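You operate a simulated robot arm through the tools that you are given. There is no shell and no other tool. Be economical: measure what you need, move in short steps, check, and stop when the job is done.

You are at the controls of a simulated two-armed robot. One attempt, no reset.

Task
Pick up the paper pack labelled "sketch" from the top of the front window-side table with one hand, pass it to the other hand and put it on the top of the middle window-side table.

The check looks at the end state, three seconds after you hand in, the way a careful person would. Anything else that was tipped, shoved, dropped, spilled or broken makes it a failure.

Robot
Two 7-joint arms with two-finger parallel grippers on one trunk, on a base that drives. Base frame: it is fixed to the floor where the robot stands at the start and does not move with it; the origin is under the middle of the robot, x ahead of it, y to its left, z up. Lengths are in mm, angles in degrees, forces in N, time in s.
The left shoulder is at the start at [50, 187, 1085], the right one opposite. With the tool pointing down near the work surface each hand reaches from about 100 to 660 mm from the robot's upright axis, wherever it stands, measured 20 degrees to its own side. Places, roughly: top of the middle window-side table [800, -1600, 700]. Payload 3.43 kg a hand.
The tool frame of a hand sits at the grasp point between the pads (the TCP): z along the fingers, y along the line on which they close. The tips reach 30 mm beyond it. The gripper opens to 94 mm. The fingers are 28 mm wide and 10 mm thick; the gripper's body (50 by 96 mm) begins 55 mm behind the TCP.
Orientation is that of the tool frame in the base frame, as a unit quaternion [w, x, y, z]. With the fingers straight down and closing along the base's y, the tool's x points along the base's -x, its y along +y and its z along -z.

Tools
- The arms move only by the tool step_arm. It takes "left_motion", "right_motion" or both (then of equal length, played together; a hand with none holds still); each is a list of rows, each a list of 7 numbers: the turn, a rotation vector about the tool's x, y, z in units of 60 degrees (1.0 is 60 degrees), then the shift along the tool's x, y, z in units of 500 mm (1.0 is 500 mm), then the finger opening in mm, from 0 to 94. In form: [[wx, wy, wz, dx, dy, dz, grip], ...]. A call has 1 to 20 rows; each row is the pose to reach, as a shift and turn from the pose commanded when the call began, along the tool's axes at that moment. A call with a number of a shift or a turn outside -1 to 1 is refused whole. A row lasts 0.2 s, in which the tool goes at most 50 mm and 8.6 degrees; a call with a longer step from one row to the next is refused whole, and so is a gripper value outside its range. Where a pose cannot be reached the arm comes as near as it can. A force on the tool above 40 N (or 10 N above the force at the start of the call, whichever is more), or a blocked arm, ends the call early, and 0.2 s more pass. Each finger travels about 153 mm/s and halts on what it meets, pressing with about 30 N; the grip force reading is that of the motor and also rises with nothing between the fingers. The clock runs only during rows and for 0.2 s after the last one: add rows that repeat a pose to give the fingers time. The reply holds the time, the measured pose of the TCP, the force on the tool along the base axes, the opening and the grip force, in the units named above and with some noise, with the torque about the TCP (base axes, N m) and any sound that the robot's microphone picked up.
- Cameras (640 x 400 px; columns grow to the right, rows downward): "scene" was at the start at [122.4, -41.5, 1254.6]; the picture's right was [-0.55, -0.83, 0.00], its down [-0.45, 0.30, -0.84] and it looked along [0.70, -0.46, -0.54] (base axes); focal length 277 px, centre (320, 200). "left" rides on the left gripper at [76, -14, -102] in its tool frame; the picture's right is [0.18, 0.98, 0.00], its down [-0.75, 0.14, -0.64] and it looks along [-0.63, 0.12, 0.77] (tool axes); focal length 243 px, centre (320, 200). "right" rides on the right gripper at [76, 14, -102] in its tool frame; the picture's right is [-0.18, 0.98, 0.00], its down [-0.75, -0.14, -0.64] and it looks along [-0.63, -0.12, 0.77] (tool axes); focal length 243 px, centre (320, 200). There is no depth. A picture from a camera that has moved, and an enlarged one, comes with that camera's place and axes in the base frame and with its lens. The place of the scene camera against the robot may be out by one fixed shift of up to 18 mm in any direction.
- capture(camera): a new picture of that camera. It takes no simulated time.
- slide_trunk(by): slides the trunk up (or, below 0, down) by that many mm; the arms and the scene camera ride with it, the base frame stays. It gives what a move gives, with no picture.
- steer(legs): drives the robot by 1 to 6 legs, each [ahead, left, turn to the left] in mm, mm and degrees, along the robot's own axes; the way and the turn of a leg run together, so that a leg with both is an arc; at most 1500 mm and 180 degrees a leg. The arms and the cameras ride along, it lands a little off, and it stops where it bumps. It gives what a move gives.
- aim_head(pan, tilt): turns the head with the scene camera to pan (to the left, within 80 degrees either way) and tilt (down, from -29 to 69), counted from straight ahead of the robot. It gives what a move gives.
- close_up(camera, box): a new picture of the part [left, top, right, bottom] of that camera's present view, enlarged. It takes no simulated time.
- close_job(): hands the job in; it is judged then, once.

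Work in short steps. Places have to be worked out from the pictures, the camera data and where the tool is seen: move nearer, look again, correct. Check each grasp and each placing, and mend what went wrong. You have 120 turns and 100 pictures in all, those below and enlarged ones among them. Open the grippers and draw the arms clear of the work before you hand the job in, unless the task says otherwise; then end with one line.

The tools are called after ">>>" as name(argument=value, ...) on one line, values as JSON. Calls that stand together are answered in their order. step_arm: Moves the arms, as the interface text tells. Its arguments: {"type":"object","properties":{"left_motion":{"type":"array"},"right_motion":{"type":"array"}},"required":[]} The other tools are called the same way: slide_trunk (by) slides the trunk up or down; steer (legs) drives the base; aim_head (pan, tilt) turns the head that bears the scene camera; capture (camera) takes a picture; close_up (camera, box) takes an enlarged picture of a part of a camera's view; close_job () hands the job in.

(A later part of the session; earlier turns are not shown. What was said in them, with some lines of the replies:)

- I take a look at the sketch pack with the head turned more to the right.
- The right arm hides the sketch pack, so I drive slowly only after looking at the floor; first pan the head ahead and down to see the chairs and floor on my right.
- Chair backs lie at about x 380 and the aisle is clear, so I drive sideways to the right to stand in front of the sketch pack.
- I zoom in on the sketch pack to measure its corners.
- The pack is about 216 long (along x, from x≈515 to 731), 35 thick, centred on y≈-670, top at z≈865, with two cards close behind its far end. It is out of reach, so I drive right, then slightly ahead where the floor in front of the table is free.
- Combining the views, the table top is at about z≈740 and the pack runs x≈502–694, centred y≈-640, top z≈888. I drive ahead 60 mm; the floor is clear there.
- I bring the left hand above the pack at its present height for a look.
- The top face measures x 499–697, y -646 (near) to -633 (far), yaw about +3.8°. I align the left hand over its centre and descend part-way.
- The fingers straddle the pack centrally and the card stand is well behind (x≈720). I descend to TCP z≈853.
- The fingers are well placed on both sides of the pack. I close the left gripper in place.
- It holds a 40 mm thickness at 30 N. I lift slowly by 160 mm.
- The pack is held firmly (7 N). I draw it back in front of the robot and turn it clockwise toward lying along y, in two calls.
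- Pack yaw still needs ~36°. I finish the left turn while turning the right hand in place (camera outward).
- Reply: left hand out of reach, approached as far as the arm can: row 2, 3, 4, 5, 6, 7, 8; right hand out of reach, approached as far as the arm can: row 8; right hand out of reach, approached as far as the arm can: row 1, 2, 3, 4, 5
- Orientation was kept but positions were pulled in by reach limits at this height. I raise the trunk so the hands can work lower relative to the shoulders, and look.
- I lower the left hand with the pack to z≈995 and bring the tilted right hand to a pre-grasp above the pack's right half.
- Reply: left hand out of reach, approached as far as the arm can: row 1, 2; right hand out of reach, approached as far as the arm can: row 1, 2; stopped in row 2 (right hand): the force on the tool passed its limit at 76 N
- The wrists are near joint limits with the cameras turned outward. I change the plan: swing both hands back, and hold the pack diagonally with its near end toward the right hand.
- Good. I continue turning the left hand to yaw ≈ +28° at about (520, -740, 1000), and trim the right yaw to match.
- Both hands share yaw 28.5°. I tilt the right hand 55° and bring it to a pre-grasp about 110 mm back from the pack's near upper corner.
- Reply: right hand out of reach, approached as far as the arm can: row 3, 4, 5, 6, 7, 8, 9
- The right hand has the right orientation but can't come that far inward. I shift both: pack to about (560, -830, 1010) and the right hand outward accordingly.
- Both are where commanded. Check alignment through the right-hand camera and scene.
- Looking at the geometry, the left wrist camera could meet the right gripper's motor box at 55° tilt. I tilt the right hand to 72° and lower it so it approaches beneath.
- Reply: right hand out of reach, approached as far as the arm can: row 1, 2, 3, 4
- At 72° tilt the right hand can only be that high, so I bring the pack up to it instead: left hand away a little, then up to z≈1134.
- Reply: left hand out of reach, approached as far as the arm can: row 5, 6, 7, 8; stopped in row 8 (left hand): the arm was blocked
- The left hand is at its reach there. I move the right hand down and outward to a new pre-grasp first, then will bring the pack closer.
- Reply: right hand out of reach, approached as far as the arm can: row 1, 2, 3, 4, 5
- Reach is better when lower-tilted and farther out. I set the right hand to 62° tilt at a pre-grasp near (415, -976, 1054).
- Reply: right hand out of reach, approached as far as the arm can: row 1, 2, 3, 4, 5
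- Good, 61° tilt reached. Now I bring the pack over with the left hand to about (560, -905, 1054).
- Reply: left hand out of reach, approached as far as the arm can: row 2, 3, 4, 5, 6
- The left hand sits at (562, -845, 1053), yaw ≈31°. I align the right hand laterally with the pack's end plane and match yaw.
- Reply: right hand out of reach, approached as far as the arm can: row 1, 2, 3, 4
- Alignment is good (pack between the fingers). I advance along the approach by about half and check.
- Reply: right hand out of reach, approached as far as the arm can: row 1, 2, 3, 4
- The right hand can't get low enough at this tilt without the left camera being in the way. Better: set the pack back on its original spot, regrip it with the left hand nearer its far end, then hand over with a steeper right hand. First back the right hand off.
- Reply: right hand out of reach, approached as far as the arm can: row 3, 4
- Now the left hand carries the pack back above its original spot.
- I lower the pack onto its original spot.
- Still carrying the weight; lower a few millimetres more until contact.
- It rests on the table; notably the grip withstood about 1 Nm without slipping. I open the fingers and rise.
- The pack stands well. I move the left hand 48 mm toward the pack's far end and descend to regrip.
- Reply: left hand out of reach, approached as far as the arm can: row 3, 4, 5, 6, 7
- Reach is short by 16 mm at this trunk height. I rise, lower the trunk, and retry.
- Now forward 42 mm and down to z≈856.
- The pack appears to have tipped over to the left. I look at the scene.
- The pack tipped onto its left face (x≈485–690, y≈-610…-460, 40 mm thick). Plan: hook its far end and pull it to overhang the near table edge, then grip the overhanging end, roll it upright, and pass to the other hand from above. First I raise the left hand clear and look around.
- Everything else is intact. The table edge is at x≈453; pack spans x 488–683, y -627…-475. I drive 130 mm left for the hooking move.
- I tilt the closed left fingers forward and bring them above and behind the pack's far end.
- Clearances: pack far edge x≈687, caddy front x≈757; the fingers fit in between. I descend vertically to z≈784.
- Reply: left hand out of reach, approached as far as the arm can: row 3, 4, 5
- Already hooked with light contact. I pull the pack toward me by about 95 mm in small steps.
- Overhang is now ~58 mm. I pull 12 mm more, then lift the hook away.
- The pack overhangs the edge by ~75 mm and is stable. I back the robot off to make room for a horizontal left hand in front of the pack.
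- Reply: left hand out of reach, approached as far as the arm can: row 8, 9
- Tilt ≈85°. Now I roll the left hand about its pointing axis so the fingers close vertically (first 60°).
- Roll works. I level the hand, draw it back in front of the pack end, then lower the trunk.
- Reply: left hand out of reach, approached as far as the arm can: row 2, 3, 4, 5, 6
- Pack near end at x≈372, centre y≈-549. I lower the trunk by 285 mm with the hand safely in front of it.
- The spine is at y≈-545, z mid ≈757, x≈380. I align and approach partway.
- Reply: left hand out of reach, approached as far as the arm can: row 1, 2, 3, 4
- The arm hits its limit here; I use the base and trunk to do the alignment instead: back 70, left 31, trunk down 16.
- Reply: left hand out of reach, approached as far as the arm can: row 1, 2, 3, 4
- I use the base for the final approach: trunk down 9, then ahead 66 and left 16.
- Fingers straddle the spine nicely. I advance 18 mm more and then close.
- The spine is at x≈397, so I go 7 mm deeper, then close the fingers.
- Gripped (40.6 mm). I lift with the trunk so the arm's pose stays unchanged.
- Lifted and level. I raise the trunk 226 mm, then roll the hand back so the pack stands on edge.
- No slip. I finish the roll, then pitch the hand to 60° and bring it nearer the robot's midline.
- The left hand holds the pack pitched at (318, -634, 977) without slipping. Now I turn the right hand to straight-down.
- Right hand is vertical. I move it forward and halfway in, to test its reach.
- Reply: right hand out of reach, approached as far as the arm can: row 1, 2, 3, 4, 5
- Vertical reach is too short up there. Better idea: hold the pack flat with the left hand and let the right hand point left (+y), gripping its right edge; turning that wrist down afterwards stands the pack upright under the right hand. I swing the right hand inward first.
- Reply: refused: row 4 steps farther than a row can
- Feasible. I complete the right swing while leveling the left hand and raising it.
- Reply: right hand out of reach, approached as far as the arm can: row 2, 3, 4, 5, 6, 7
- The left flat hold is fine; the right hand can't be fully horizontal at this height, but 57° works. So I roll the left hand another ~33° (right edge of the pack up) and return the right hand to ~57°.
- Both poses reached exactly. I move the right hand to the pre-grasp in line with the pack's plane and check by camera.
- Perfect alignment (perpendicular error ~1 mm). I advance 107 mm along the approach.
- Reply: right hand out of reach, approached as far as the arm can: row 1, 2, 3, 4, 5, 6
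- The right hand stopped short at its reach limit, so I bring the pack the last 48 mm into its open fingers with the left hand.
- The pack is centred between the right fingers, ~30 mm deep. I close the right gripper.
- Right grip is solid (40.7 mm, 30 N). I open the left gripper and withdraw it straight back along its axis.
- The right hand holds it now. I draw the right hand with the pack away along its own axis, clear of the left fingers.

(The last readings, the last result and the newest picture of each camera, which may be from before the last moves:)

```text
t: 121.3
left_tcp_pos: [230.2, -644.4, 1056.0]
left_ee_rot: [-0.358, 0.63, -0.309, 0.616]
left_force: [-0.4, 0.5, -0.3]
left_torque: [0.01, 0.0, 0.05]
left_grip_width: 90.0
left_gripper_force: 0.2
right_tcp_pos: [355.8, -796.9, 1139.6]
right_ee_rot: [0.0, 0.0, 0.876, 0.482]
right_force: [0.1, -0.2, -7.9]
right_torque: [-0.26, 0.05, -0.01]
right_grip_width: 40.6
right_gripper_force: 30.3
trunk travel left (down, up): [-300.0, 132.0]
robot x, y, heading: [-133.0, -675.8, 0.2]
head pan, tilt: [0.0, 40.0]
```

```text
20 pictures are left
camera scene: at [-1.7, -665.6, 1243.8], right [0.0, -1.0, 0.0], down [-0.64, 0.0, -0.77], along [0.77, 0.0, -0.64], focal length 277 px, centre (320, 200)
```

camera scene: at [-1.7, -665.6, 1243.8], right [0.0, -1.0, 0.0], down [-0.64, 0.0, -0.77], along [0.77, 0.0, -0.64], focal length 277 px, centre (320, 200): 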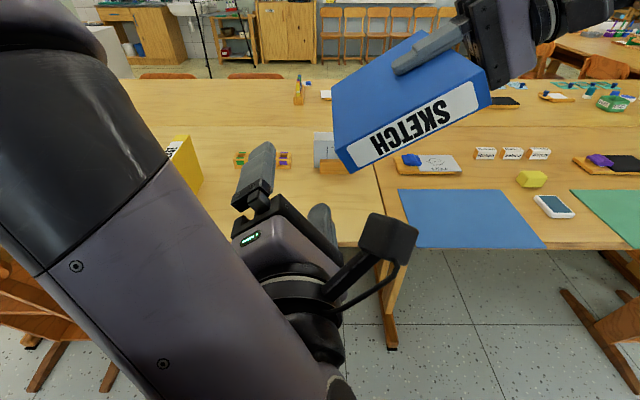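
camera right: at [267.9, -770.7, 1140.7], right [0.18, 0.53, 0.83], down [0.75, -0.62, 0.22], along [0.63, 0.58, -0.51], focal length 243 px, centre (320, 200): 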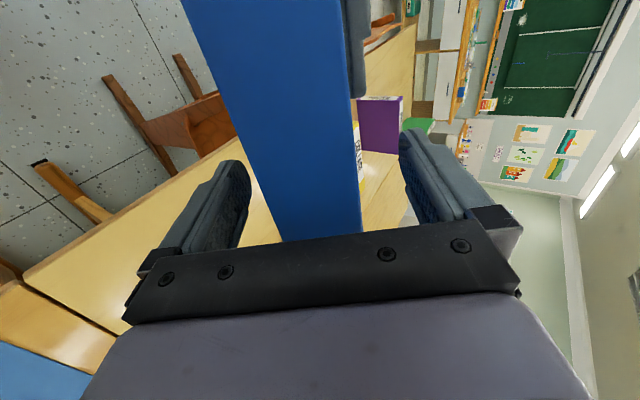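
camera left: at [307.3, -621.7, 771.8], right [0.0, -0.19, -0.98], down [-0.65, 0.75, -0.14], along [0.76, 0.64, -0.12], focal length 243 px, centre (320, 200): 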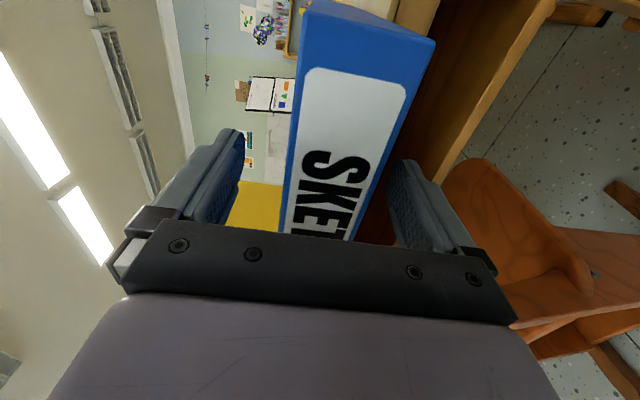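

Handover done: the right hand carries the full weight (7.9 N) near the pack's centre. I turn the right hand to straight-down so the pack stands upright below it, and move the left aside.

>>> step_arm(right_motion=[[0.12, 0, 0, 0.006, -0.03, -0.002, 5], [0.24, 0, 0, 0.012, -0.06, -0.004, 5], [0.36, 0, 0, 0.02, -0.09, -0.006, 5], [0.48, 0, 0, 0.026, -0.12, -0.008, 5], [0.6, 0, 0, 0.033, -0.15, -0.01, 5], [0.72, 0, 0, 0.04, -0.18, -0.012, 5], [0.84, 0, 0, 0.046, -0.21, -0.014, 5], [0.958, 0, 0, 0.052, -0.247, -0.016, 5], [0.958, 0, 0, 0.052, -0.247, -0.016, 5]])

>>> step_arm(left_motion=[[0, 0, 0.13, -0.02, 0, 0, 90], [0, 0, 0.26, -0.04, 0, 0, 90], [0, 0, 0.39, -0.07, 0, 0, 90], [0, 0, 0.52, -0.1, 0, 0, 90], [0, 0, 0.65, -0.14, 0, 0, 90], [0, 0, 0.65, -0.18, 0, 0, 90], [0, 0, 0.65, -0.18, 0, 0, 90]])

>>> aim_head(pan=-25, tilt=38)

>>> capture(camera="scene")

```text
t: 123.3
left_tcp_pos: [230.7, -646.4, 1054.9]
left_ee_rot: [-0.357, 0.63, -0.31, 0.617]
left_force: [0.3, -0.3, -0.8]
left_torque: [0.0, -0.01, 0.02]
left_grip_width: 89.9
left_gripper_force: 0.1
right_tcp_pos: [327.4, -870.1, 1037.7]
right_ee_rot: [0.0, 0.0, 1.0, 0.001]
right_force: [-0.1, -0.2, -7.5]
right_torque: [-0.01, 0.06, 0.05]
right_grip_width: 40.4
right_gripper_force: 30.2
trunk travel left (down, up): [-300.0, 132.0]
robot x, y, heading: [-136.4, -671.3, 0.3]
head pan, tilt: [0.0, 40.0]
```

```text
t: 125.0
left_tcp_pos: [231.2, -592.4, 1006.5]
left_ee_rot: [0.534, -0.485, 0.498, -0.482]
left_force: [-0.7, 0.7, 1.1]
left_torque: [0.01, -0.01, 0.0]
left_grip_width: 89.9
left_gripper_force: 0.1
left hand out of reach, approached as far as the arm can: row 6, 7
right_tcp_pos: [327.9, -868.3, 1037.9]
right_ee_rot: [0.001, 0.001, 1.0, 0.001]
right_force: [0.6, 0.4, -7.1]
right_torque: [-0.02, 0.03, 0.03]
right_grip_width: 40.3
right_gripper_force: 30.0
trunk travel left (down, up): [-300.0, 132.0]
robot x, y, heading: [-135.6, -669.2, 0.3]
head pan, tilt: [0.0, 40.0]
```

```text
t: 125.8
left_tcp_pos: [231.5, -591.7, 1005.5]
left_ee_rot: [0.536, -0.484, 0.499, -0.479]
left_force: [-0.4, 0.1, 0.7]
left_torque: [0.01, -0.04, -0.01]
left_grip_width: 89.8
left_gripper_force: 0.0
right_tcp_pos: [328.4, -869.5, 1039.4]
right_ee_rot: [0.0, 0.0, 1.0, 0.002]
right_force: [-0.7, 0.3, -7.2]
right_torque: [-0.02, 0.04, 0.01]
right_grip_width: 40.6
right_gripper_force: 30.1
trunk travel left (down, up): [-300.0, 132.0]
robot x, y, heading: [-134.9, -675.9, 0.3]
head pan, tilt: [-25.0, 38.0]
```

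```text
19 pictures are left
camera scene: at [-8.4, -702.3, 1246.7], right [-0.42, -0.91, 0.0], down [-0.56, 0.26, -0.79], along [0.72, -0.33, -0.62], focal length 277 px, centre (320, 200)
```

scene: 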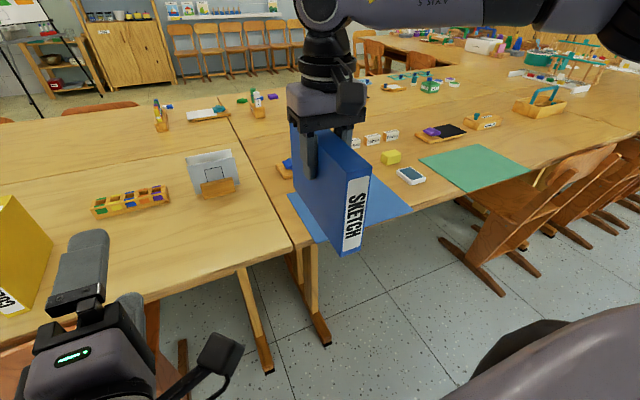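

Now the pack hangs upright from the right hand. I drive right along the aisle toward the middle table and look for a bare spot there.

>>> steer(legs=[[0, -370, 0]])

>>> aim_head(pan=-15, tilt=42)

>>> capture(camera="scene")

>>> capture(camera="right")

```text
t: 129.6
left_tcp_pos: [232.5, -952.4, 1004.5]
left_ee_rot: [0.538, -0.483, 0.501, -0.476]
left_force: [0.4, -1.4, 0.6]
left_torque: [0.0, 0.02, 0.0]
left_grip_width: 90.1
left_gripper_force: 0.0
right_tcp_pos: [329.6, -1234.4, 1038.4]
right_ee_rot: [-0.001, 0.0, 1.0, 0.002]
right_force: [0.1, -0.5, -6.3]
right_torque: [0.0, 0.03, -0.03]
right_grip_width: 40.7
right_gripper_force: 30.3
trunk travel left (down, up): [-300.0, 132.0]
robot x, y, heading: [-132.2, -1041.0, 0.2]
head pan, tilt: [-25.0, 38.0]
```

```text
t: 130.3
left_tcp_pos: [231.6, -952.6, 1005.9]
left_ee_rot: [0.539, -0.482, 0.5, -0.476]
left_force: [-0.4, 0.4, 0.6]
left_torque: [0.01, 0.0, -0.01]
left_grip_width: 90.0
left_gripper_force: 0.0
right_tcp_pos: [329.4, -1234.0, 1038.2]
right_ee_rot: [0.0, 0.001, 1.0, 0.001]
right_force: [-0.1, 0.0, -7.4]
right_torque: [-0.01, 0.05, 0.03]
right_grip_width: 40.5
right_gripper_force: 29.8
trunk travel left (down, up): [-300.0, 132.0]
robot x, y, heading: [-133.4, -1041.1, 0.2]
head pan, tilt: [-15.0, 42.0]
```

```text
18 pictures are left
camera scene: at [-4.6, -1052.3, 1240.8], right [-0.26, -0.97, 0.0], down [-0.65, 0.17, -0.74], along [0.72, -0.19, -0.67], focal length 277 px, centre (320, 200)
```

scene: 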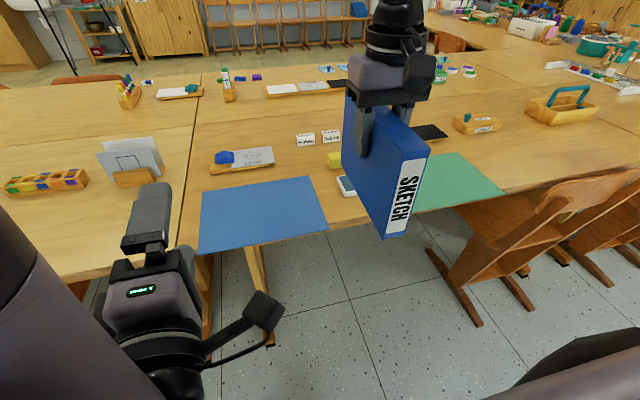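

```text
17 pictures are left
camera right: at [252.9, -1220.4, 1141.3], right [0.18, 0.98, 0.0], down [0.75, -0.14, 0.64], along [0.63, -0.12, -0.77], focal length 243 px, centre (320, 200)
```

right: 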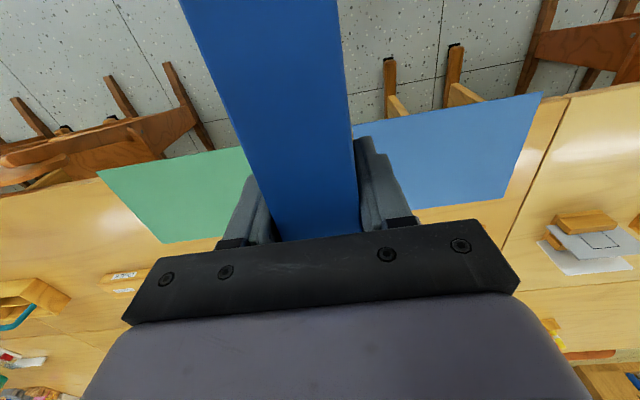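

Map: blue mat ends at y≈-1190; phone starts at y≈-1255; bare wood lies between, continuing behind. I drive ahead 135 mm to bring the hand above it.

>>> steer(legs=[[140, 12, 0]])

>>> capture(camera="right")

>>> aim_head(pan=-10, tilt=50)

>>> capture(camera="scene")

```text
t: 131.7
left_tcp_pos: [372.0, -938.2, 1005.2]
left_ee_rot: [0.538, -0.484, 0.5, -0.475]
left_force: [-0.3, -0.2, -0.3]
left_torque: [0.0, 0.0, 0.01]
left_grip_width: 89.7
left_gripper_force: 0.0
right_tcp_pos: [468.6, -1219.9, 1037.8]
right_ee_rot: [-0.001, -0.001, 1.0, 0.002]
right_force: [0.8, 0.7, -7.1]
right_torque: [0.0, 0.07, 0.02]
right_grip_width: 40.4
right_gripper_force: 30.2
trunk travel left (down, up): [-300.0, 132.0]
robot x, y, heading: [1.3, -1023.5, 0.4]
head pan, tilt: [-15.0, 42.0]
```

```text
16 pictures are left
camera right: at [392.5, -1206.5, 1141.2], right [0.18, 0.98, 0.0], down [0.75, -0.14, 0.64], along [0.63, -0.11, -0.77], focal length 243 px, centre (320, 200)
```

right: 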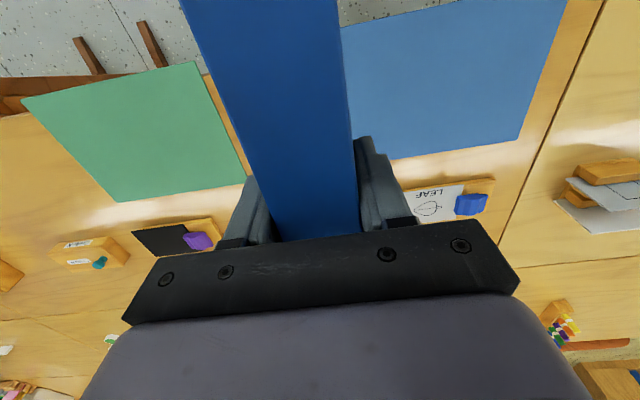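

```text
t: 132.3
left_tcp_pos: [371.3, -939.1, 1005.9]
left_ee_rot: [0.539, -0.484, 0.499, -0.476]
left_force: [0.0, 0.5, 0.1]
left_torque: [0.02, 0.01, 0.01]
left_grip_width: 90.1
left_gripper_force: 0.1
right_tcp_pos: [468.5, -1220.5, 1038.1]
right_ee_rot: [0.001, -0.001, 1.0, 0.002]
right_force: [-0.2, -0.9, -7.6]
right_torque: [-0.01, 0.05, 0.04]
right_grip_width: 40.0
right_gripper_force: 29.8
trunk travel left (down, up): [-300.0, 132.0]
robot x, y, heading: [4.8, -1025.0, 0.5]
head pan, tilt: [-10.0, 50.0]
```

```text
15 pictures are left
camera scene: at [129.2, -1030.9, 1229.6], right [-0.17, -0.99, 0.0], down [-0.76, 0.13, -0.64], along [0.63, -0.11, -0.77], focal length 277 px, centre (320, 200)
```

scene: 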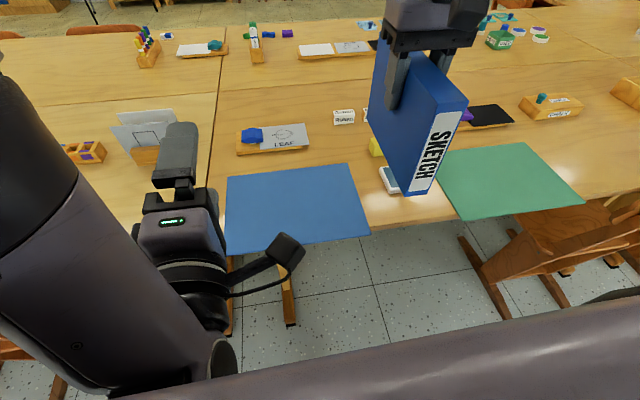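

Bare strip between mat (y≈-1192) and phone (y≈-1268); I aim for the pack at y≈-1228, centre x≈590. Move forward and down to z≈905 first.

>>> step_arm(right_motion=[[0, 0, 0, -0.02, -0.003, 0.05, 5], [0, 0, 0, -0.06, -0.006, 0.1, 5], [0, 0, 0, -0.11, -0.009, 0.14, 5], [0, 0, 0, -0.16, -0.012, 0.19, 5], [0, 0, 0, -0.2, -0.015, 0.23, 5], [0, 0, 0, -0.225, -0.015, 0.266, 5], [0, 0, 0, -0.225, -0.015, 0.266, 5]])

>>> capture(camera="scene")

>>> capture(camera="right")

```text
t: 133.9
left_tcp_pos: [372.0, -939.5, 1004.9]
left_ee_rot: [0.539, -0.484, 0.499, -0.475]
left_force: [0.2, 0.1, 0.1]
left_torque: [-0.03, -0.03, -0.02]
left_grip_width: 90.0
left_gripper_force: 0.1
right_tcp_pos: [529.1, -1263.7, 919.9]
right_ee_rot: [0.001, 0.0, 1.0, 0.002]
right_force: [-0.5, 0.4, -7.4]
right_torque: [-0.03, 0.08, -0.02]
right_grip_width: 40.2
right_gripper_force: 29.9
right hand out of reach, approached as far as the arm can: row 3, 4, 5, 6, 7
trunk travel left (down, up): [-300.0, 132.0]
robot x, y, heading: [6.3, -1022.9, 0.5]
head pan, tilt: [-10.0, 50.0]
```

```text
14 pictures are left
camera scene: at [129.2, -1030.9, 1229.6], right [-0.17, -0.99, 0.0], down [-0.76, 0.13, -0.64], along [0.63, -0.11, -0.77], focal length 277 px, centre (320, 200)
```

scene: 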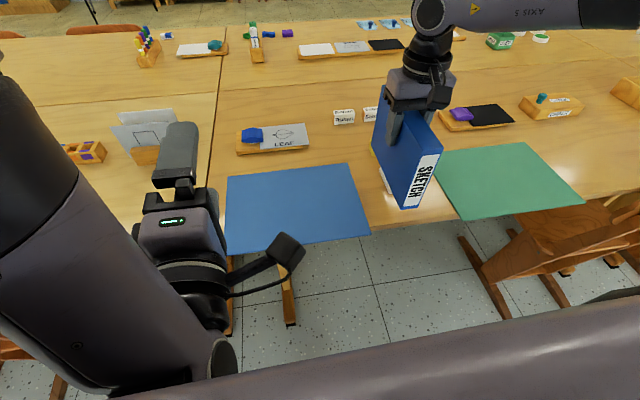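

```text
13 pictures are left
camera right: at [452.9, -1250.8, 1022.9], right [0.18, 0.98, 0.0], down [0.75, -0.14, 0.64], along [0.63, -0.11, -0.77], focal length 243 px, centre (320, 200)
```

right: 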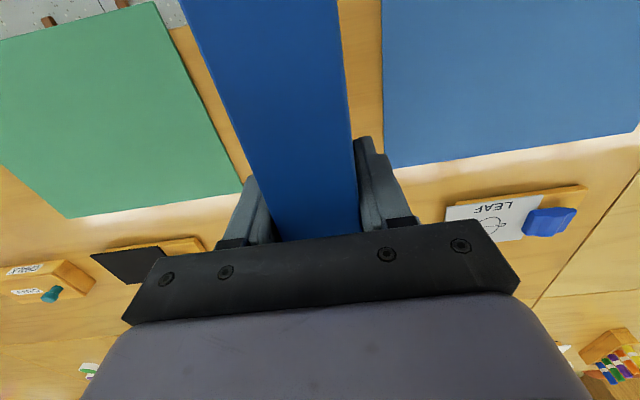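

The arm hit a limit and drifted to y≈-1264 (still high above the table). I shift back in y and check reach at lower height.

>>> step_arm(right_motion=[[0, 0, 0, 0, 0.036, 0, 5], [0, 0, 0, 0, 0.072, 0, 5], [0, 0, 0, 0, 0.072, 0.03, 5], [0, 0, 0, -0.02, 0.072, 0.06, 5], [0, 0, 0, -0.042, 0.072, 0.07, 5], [0, 0, 0, -0.042, 0.072, 0.07, 5]])

```text
t: 135.3
left_tcp_pos: [371.2, -939.7, 1004.9]
left_ee_rot: [0.539, -0.485, 0.499, -0.475]
left_force: [0.3, 0.2, 0.5]
left_torque: [-0.02, 0.01, 0.0]
left_grip_width: 90.3
left_gripper_force: 0.1
right_tcp_pos: [514.7, -1255.2, 900.5]
right_ee_rot: [0.001, -0.002, 1.0, 0.002]
right_force: [0.9, -0.2, -7.7]
right_torque: [-0.01, 0.06, -0.02]
right_grip_width: 40.2
right_gripper_force: 29.8
right hand out of reach, approached as far as the arm can: row 1, 2, 3, 4, 5, 6
trunk travel left (down, up): [-300.0, 132.0]
robot x, y, heading: [6.4, -1023.9, 0.5]
head pan, tilt: [-10.0, 50.0]
```

I use the base and trunk for the final placement instead: ahead 37, left 27.

>>> steer(legs=[[37, 27, 0]])

>>> capture(camera="scene")

>>> capture(camera="right")

```text
t: 136.3
left_tcp_pos: [407.7, -911.0, 1004.7]
left_ee_rot: [0.539, -0.484, 0.499, -0.476]
left_force: [-1.0, 0.6, -1.0]
left_torque: [0.03, 0.02, 0.01]
left_grip_width: 90.0
left_gripper_force: 0.1
right_tcp_pos: [552.9, -1227.1, 898.8]
right_ee_rot: [-0.001, -0.001, 1.0, 0.002]
right_force: [0.0, 0.8, -6.9]
right_torque: [-0.02, 0.08, -0.01]
right_grip_width: 40.5
right_gripper_force: 30.1
trunk travel left (down, up): [-300.0, 132.0]
robot x, y, heading: [43.4, -999.8, 0.3]
head pan, tilt: [-10.0, 50.0]
```

```text
12 pictures are left
camera scene: at [165.9, -1003.1, 1229.5], right [-0.17, -0.99, 0.0], down [-0.76, 0.13, -0.64], along [0.63, -0.11, -0.77], focal length 277 px, centre (320, 200)
```

scene: 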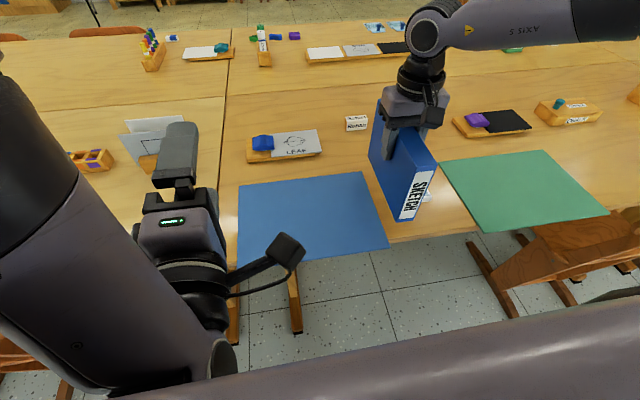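

```text
11 pictures are left
camera right: at [475.5, -1213.5, 1002.5], right [0.18, 0.98, 0.0], down [0.75, -0.14, 0.64], along [0.63, -0.11, -0.77], focal length 243 px, centre (320, 200)
```

right: 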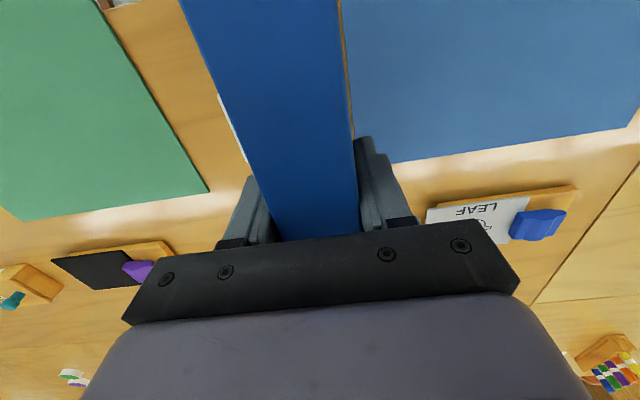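

Mat edge y≈-1198, phone edge y≈-1268; pack is at -1207…-1247. I lower with the trunk: 32 mm first.

>>> slide_trunk(by=-34)

>>> slide_trunk(by=-4)

>>> slide_trunk(by=-3)

```text
t: 137.1
left_tcp_pos: [407.9, -911.6, 971.5]
left_ee_rot: [0.538, -0.484, 0.499, -0.476]
left_force: [-0.3, 0.4, 0.4]
left_torque: [-0.01, 0.01, -0.01]
left_grip_width: 89.9
left_gripper_force: 0.0
right_tcp_pos: [550.9, -1226.0, 865.9]
right_ee_rot: [0.002, -0.002, 1.0, 0.002]
right_force: [0.1, 0.1, -6.3]
right_torque: [0.0, 0.04, 0.0]
right_grip_width: 40.5
right_gripper_force: 29.8
trunk travel left (down, up): [-266.0, 166.0]
robot x, y, heading: [38.3, -998.0, 0.3]
head pan, tilt: [-10.0, 50.0]
```

```text
t: 137.6
left_tcp_pos: [408.3, -912.4, 967.1]
left_ee_rot: [0.539, -0.484, 0.499, -0.475]
left_force: [1.3, 0.4, -0.9]
left_torque: [-0.01, -0.01, -0.01]
left_grip_width: 90.0
left_gripper_force: 0.0
right_tcp_pos: [552.2, -1226.4, 861.3]
right_ee_rot: [0.001, -0.001, 1.0, 0.001]
right_force: [-0.1, 0.1, -6.2]
right_torque: [-0.01, 0.07, 0.01]
right_grip_width: 40.4
right_gripper_force: 29.6
trunk travel left (down, up): [-262.0, 170.0]
robot x, y, heading: [36.9, -999.5, 0.5]
head pan, tilt: [-10.0, 50.0]
```

```text
t: 138.1
left_tcp_pos: [407.7, -911.8, 965.4]
left_ee_rot: [0.539, -0.484, 0.499, -0.476]
left_force: [0.8, -0.1, 0.4]
left_torque: [-0.05, -0.02, 0.0]
left_grip_width: 89.8
left_gripper_force: 0.0
right_tcp_pos: [551.2, -1227.2, 857.7]
right_ee_rot: [0.001, -0.001, 1.0, 0.001]
right_force: [0.5, -0.1, -5.2]
right_torque: [-0.07, 0.22, 0.04]
right_grip_width: 40.5
right_gripper_force: 30.0
trunk travel left (down, up): [-259.0, 173.0]
robot x, y, heading: [42.6, -1002.5, 0.3]
head pan, tilt: [-10.0, 50.0]
```

Contact is beginning (force 5.2 N, torque 0.22). Two more millimetres.

>>> slide_trunk(by=-2)

>>> close_up(camera="scene", box=[320, 60, 500, 260])

```text
t: 138.6
left_tcp_pos: [407.9, -911.6, 963.6]
left_ee_rot: [0.539, -0.484, 0.499, -0.476]
left_force: [0.3, 0.3, -0.5]
left_torque: [0.01, 0.01, 0.01]
left_grip_width: 90.0
left_gripper_force: 0.0
right_tcp_pos: [552.6, -1227.6, 858.7]
right_ee_rot: [0.002, -0.001, 1.0, 0.001]
right_force: [2.6, -1.0, 6.1]
right_torque: [-0.42, 1.05, 0.17]
right_grip_width: 40.1
right_gripper_force: 29.9
trunk travel left (down, up): [-257.0, 175.0]
robot x, y, heading: [38.8, -995.7, 0.1]
head pan, tilt: [-10.0, 50.0]
```

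```text
2.00 times, centred on (410, 160) of scene
camera zoom: at [164.8, -1002.9, 1186.9], right [-0.17, -0.99, 0.0], down [-0.76, 0.13, -0.64], along [0.63, -0.11, -0.77], focal length 554 px, centre (140, 280)
```

zoom: 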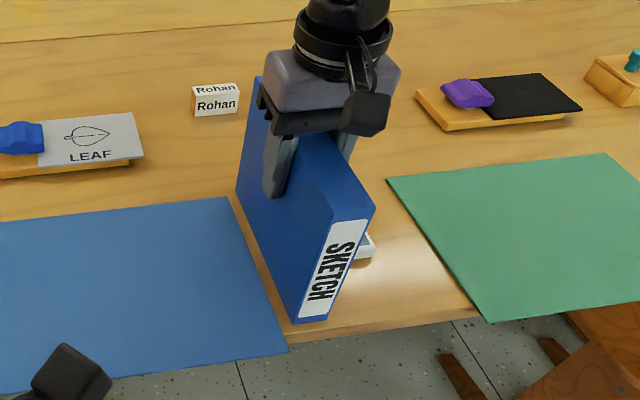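

It rests on the table. I relieve the preload by 1 mm, then open the right gripper.

>>> slide_trunk(by=1)

>>> step_arm(right_motion=[[0, 0, 0, 0, 0, 0, 44], [0, 0, 0, 0, 0, 0, 52], [0, 0, 0, 0, 0, 0, 70], [0, 0, 0, 0, 0, 0, 94], [0, 0, 0, 0, 0, 0, 94], [0, 0, 0, 0, 0, 0, 94]])

>>> close_up(camera="scene", box=[320, 60, 500, 260])

```text
t: 139.1
left_tcp_pos: [408.2, -910.6, 964.1]
left_ee_rot: [0.539, -0.485, 0.499, -0.475]
left_force: [0.0, 0.5, -0.4]
left_torque: [-0.02, 0.0, 0.02]
left_grip_width: 90.1
left_gripper_force: 0.0
right_tcp_pos: [551.6, -1226.7, 859.2]
right_ee_rot: [0.002, -0.001, 1.0, 0.002]
right_force: [4.6, -1.2, 5.5]
right_torque: [-0.23, 0.63, 0.12]
right_grip_width: 40.5
right_gripper_force: 29.6
trunk travel left (down, up): [-258.0, 174.0]
robot x, y, heading: [39.7, -997.4, 0.7]
head pan, tilt: [-10.0, 50.0]
```

```text
t: 140.5
left_tcp_pos: [408.1, -912.1, 963.9]
left_ee_rot: [0.54, -0.485, 0.498, -0.475]
left_force: [0.3, -0.4, -0.4]
left_torque: [0.0, 0.02, 0.01]
left_grip_width: 90.1
left_gripper_force: 0.0
right_tcp_pos: [551.3, -1227.4, 858.8]
right_ee_rot: [0.001, -0.001, 1.0, 0.001]
right_force: [-0.3, 0.1, -0.9]
right_torque: [0.01, 0.0, -0.03]
right_grip_width: 94.0
right_gripper_force: 0.1
trunk travel left (down, up): [-258.0, 174.0]
robot x, y, heading: [39.4, -998.1, 0.4]
head pan, tilt: [-10.0, 50.0]
```

```text
2.00 times, centred on (410, 160) of scene
camera zoom: at [164.9, -1003.1, 1187.7], right [-0.17, -0.99, 0.0], down [-0.76, 0.13, -0.64], along [0.63, -0.11, -0.77], focal length 554 px, centre (140, 280)
```

zoom: 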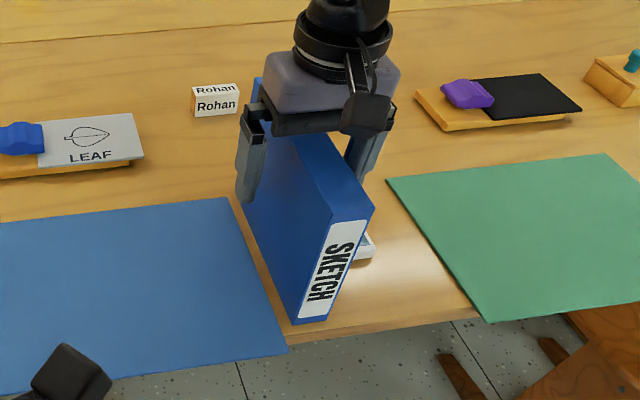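

The pack stands freely between the open fingers. I raise straight up with the trunk so nothing touches it.

>>> slide_trunk(by=130)

>>> steer(legs=[[-180, 0, 0]])

>>> capture(camera="scene")

```text
t: 142.1
left_tcp_pos: [407.7, -910.7, 1094.0]
left_ee_rot: [0.539, -0.485, 0.499, -0.475]
left_force: [-1.0, 0.1, 0.7]
left_torque: [0.01, -0.01, -0.01]
left_grip_width: 90.1
left_gripper_force: 0.1
right_tcp_pos: [551.6, -1226.8, 987.5]
right_ee_rot: [0.001, -0.001, 1.0, 0.002]
right_force: [-0.5, 1.0, -0.5]
right_torque: [0.01, 0.01, 0.04]
right_grip_width: 94.0
right_gripper_force: 0.0
trunk travel left (down, up): [-388.0, 44.0]
robot x, y, heading: [41.4, -996.7, 0.5]
head pan, tilt: [-10.0, 50.0]
```

```text
t: 143.6
left_tcp_pos: [225.2, -912.5, 1093.5]
left_ee_rot: [0.539, -0.484, 0.498, -0.476]
left_force: [-0.7, 0.2, 0.8]
left_torque: [0.01, 0.03, 0.01]
left_grip_width: 90.0
left_gripper_force: 0.1
right_tcp_pos: [370.0, -1228.0, 989.0]
right_ee_rot: [0.001, -0.001, 1.0, 0.002]
right_force: [-0.1, -0.6, 0.5]
right_torque: [-0.04, 0.01, -0.01]
right_grip_width: 94.1
right_gripper_force: 0.1
trunk travel left (down, up): [-388.0, 44.0]
robot x, y, heading: [-141.0, -998.8, 0.6]
head pan, tilt: [-10.0, 50.0]
```

```text
8 pictures are left
camera scene: at [-17.5, -1004.2, 1317.8], right [-0.17, -0.99, 0.0], down [-0.75, 0.13, -0.64], along [0.63, -0.11, -0.77], focal length 277 px, centre (320, 200)
```

scene: 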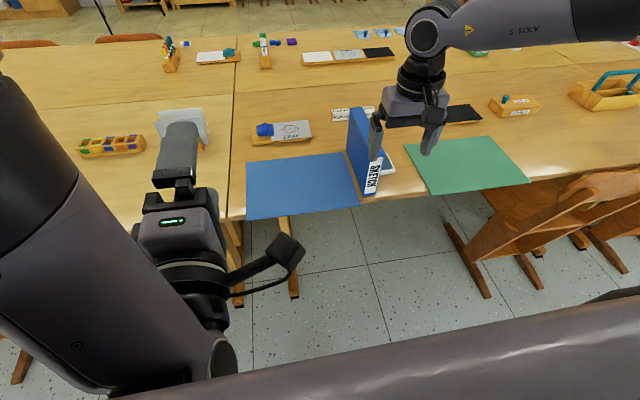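

The pack stands upright on the middle table and the arms are clear. A last check of the front table and the pack.

>>> close_up(camera="scene", box=[300, 90, 460, 220])

>>> aim_head(pan=35, tilt=30)

>>> capture(camera="scene")

```text
3.08 times, centred on (380, 155) of scene
camera zoom: at [-17.5, -1004.2, 1317.8], right [-0.17, -0.99, 0.0], down [-0.75, 0.13, -0.64], along [0.63, -0.11, -0.77], focal length 853 px, centre (135, 338)
```

zoom: 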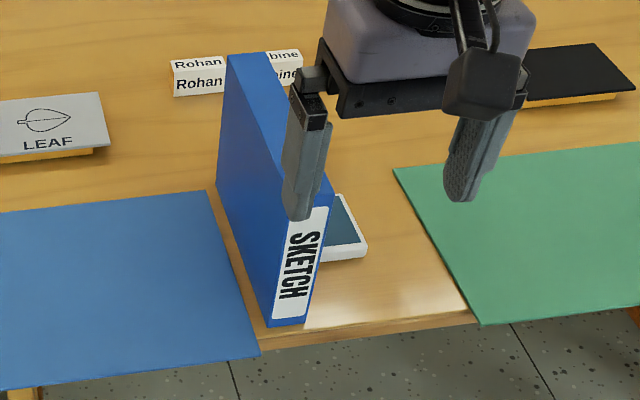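

```text
t: 144.8
left_tcp_pos: [224.2, -911.3, 1093.7]
left_ee_rot: [0.539, -0.484, 0.498, -0.476]
left_force: [0.5, 0.2, -0.5]
left_torque: [0.0, -0.01, 0.01]
left_grip_width: 90.1
left_gripper_force: 0.1
right_tcp_pos: [370.6, -1228.2, 987.3]
right_ee_rot: [0.001, -0.001, 1.0, 0.002]
right_force: [1.3, -0.2, -0.7]
right_torque: [0.02, 0.01, -0.01]
right_grip_width: 94.0
right_gripper_force: 0.1
trunk travel left (down, up): [-388.0, 44.0]
robot x, y, heading: [-140.4, -1001.5, 0.4]
head pan, tilt: [35.0, 30.0]
```

```text
6 pictures are left
camera scene: at [-18.9, -939.1, 1347.2], right [0.58, -0.82, 0.0], down [-0.41, -0.29, -0.87], along [0.71, 0.5, -0.5], focal length 277 px, centre (320, 200)
```

scene: 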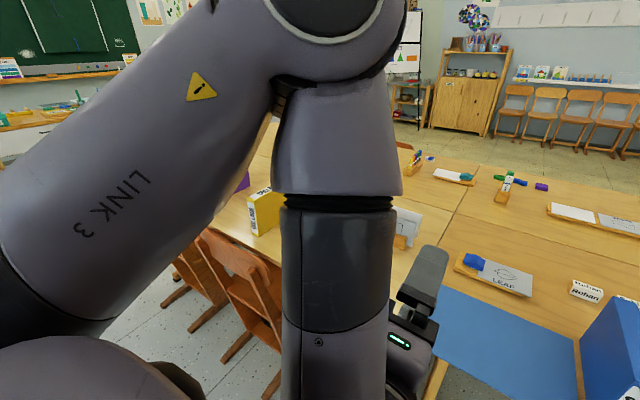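

Everything is in place: the pack stands on the bare middle table, and the other items look undisturbed. I hand in.

>>> close_job()

```text
The job is handed in.
```

The "sketch" pack is standing upright on the middle window-side table, between the blue mat and the phone. The left hand picked it up and passed it to the right, which set it down. I handed in with both grippers open and clear. The pack tipped over once on the front table and had to be picked up again. Nothing else looked moved in the last pictures, but the arm hid part of the front table.
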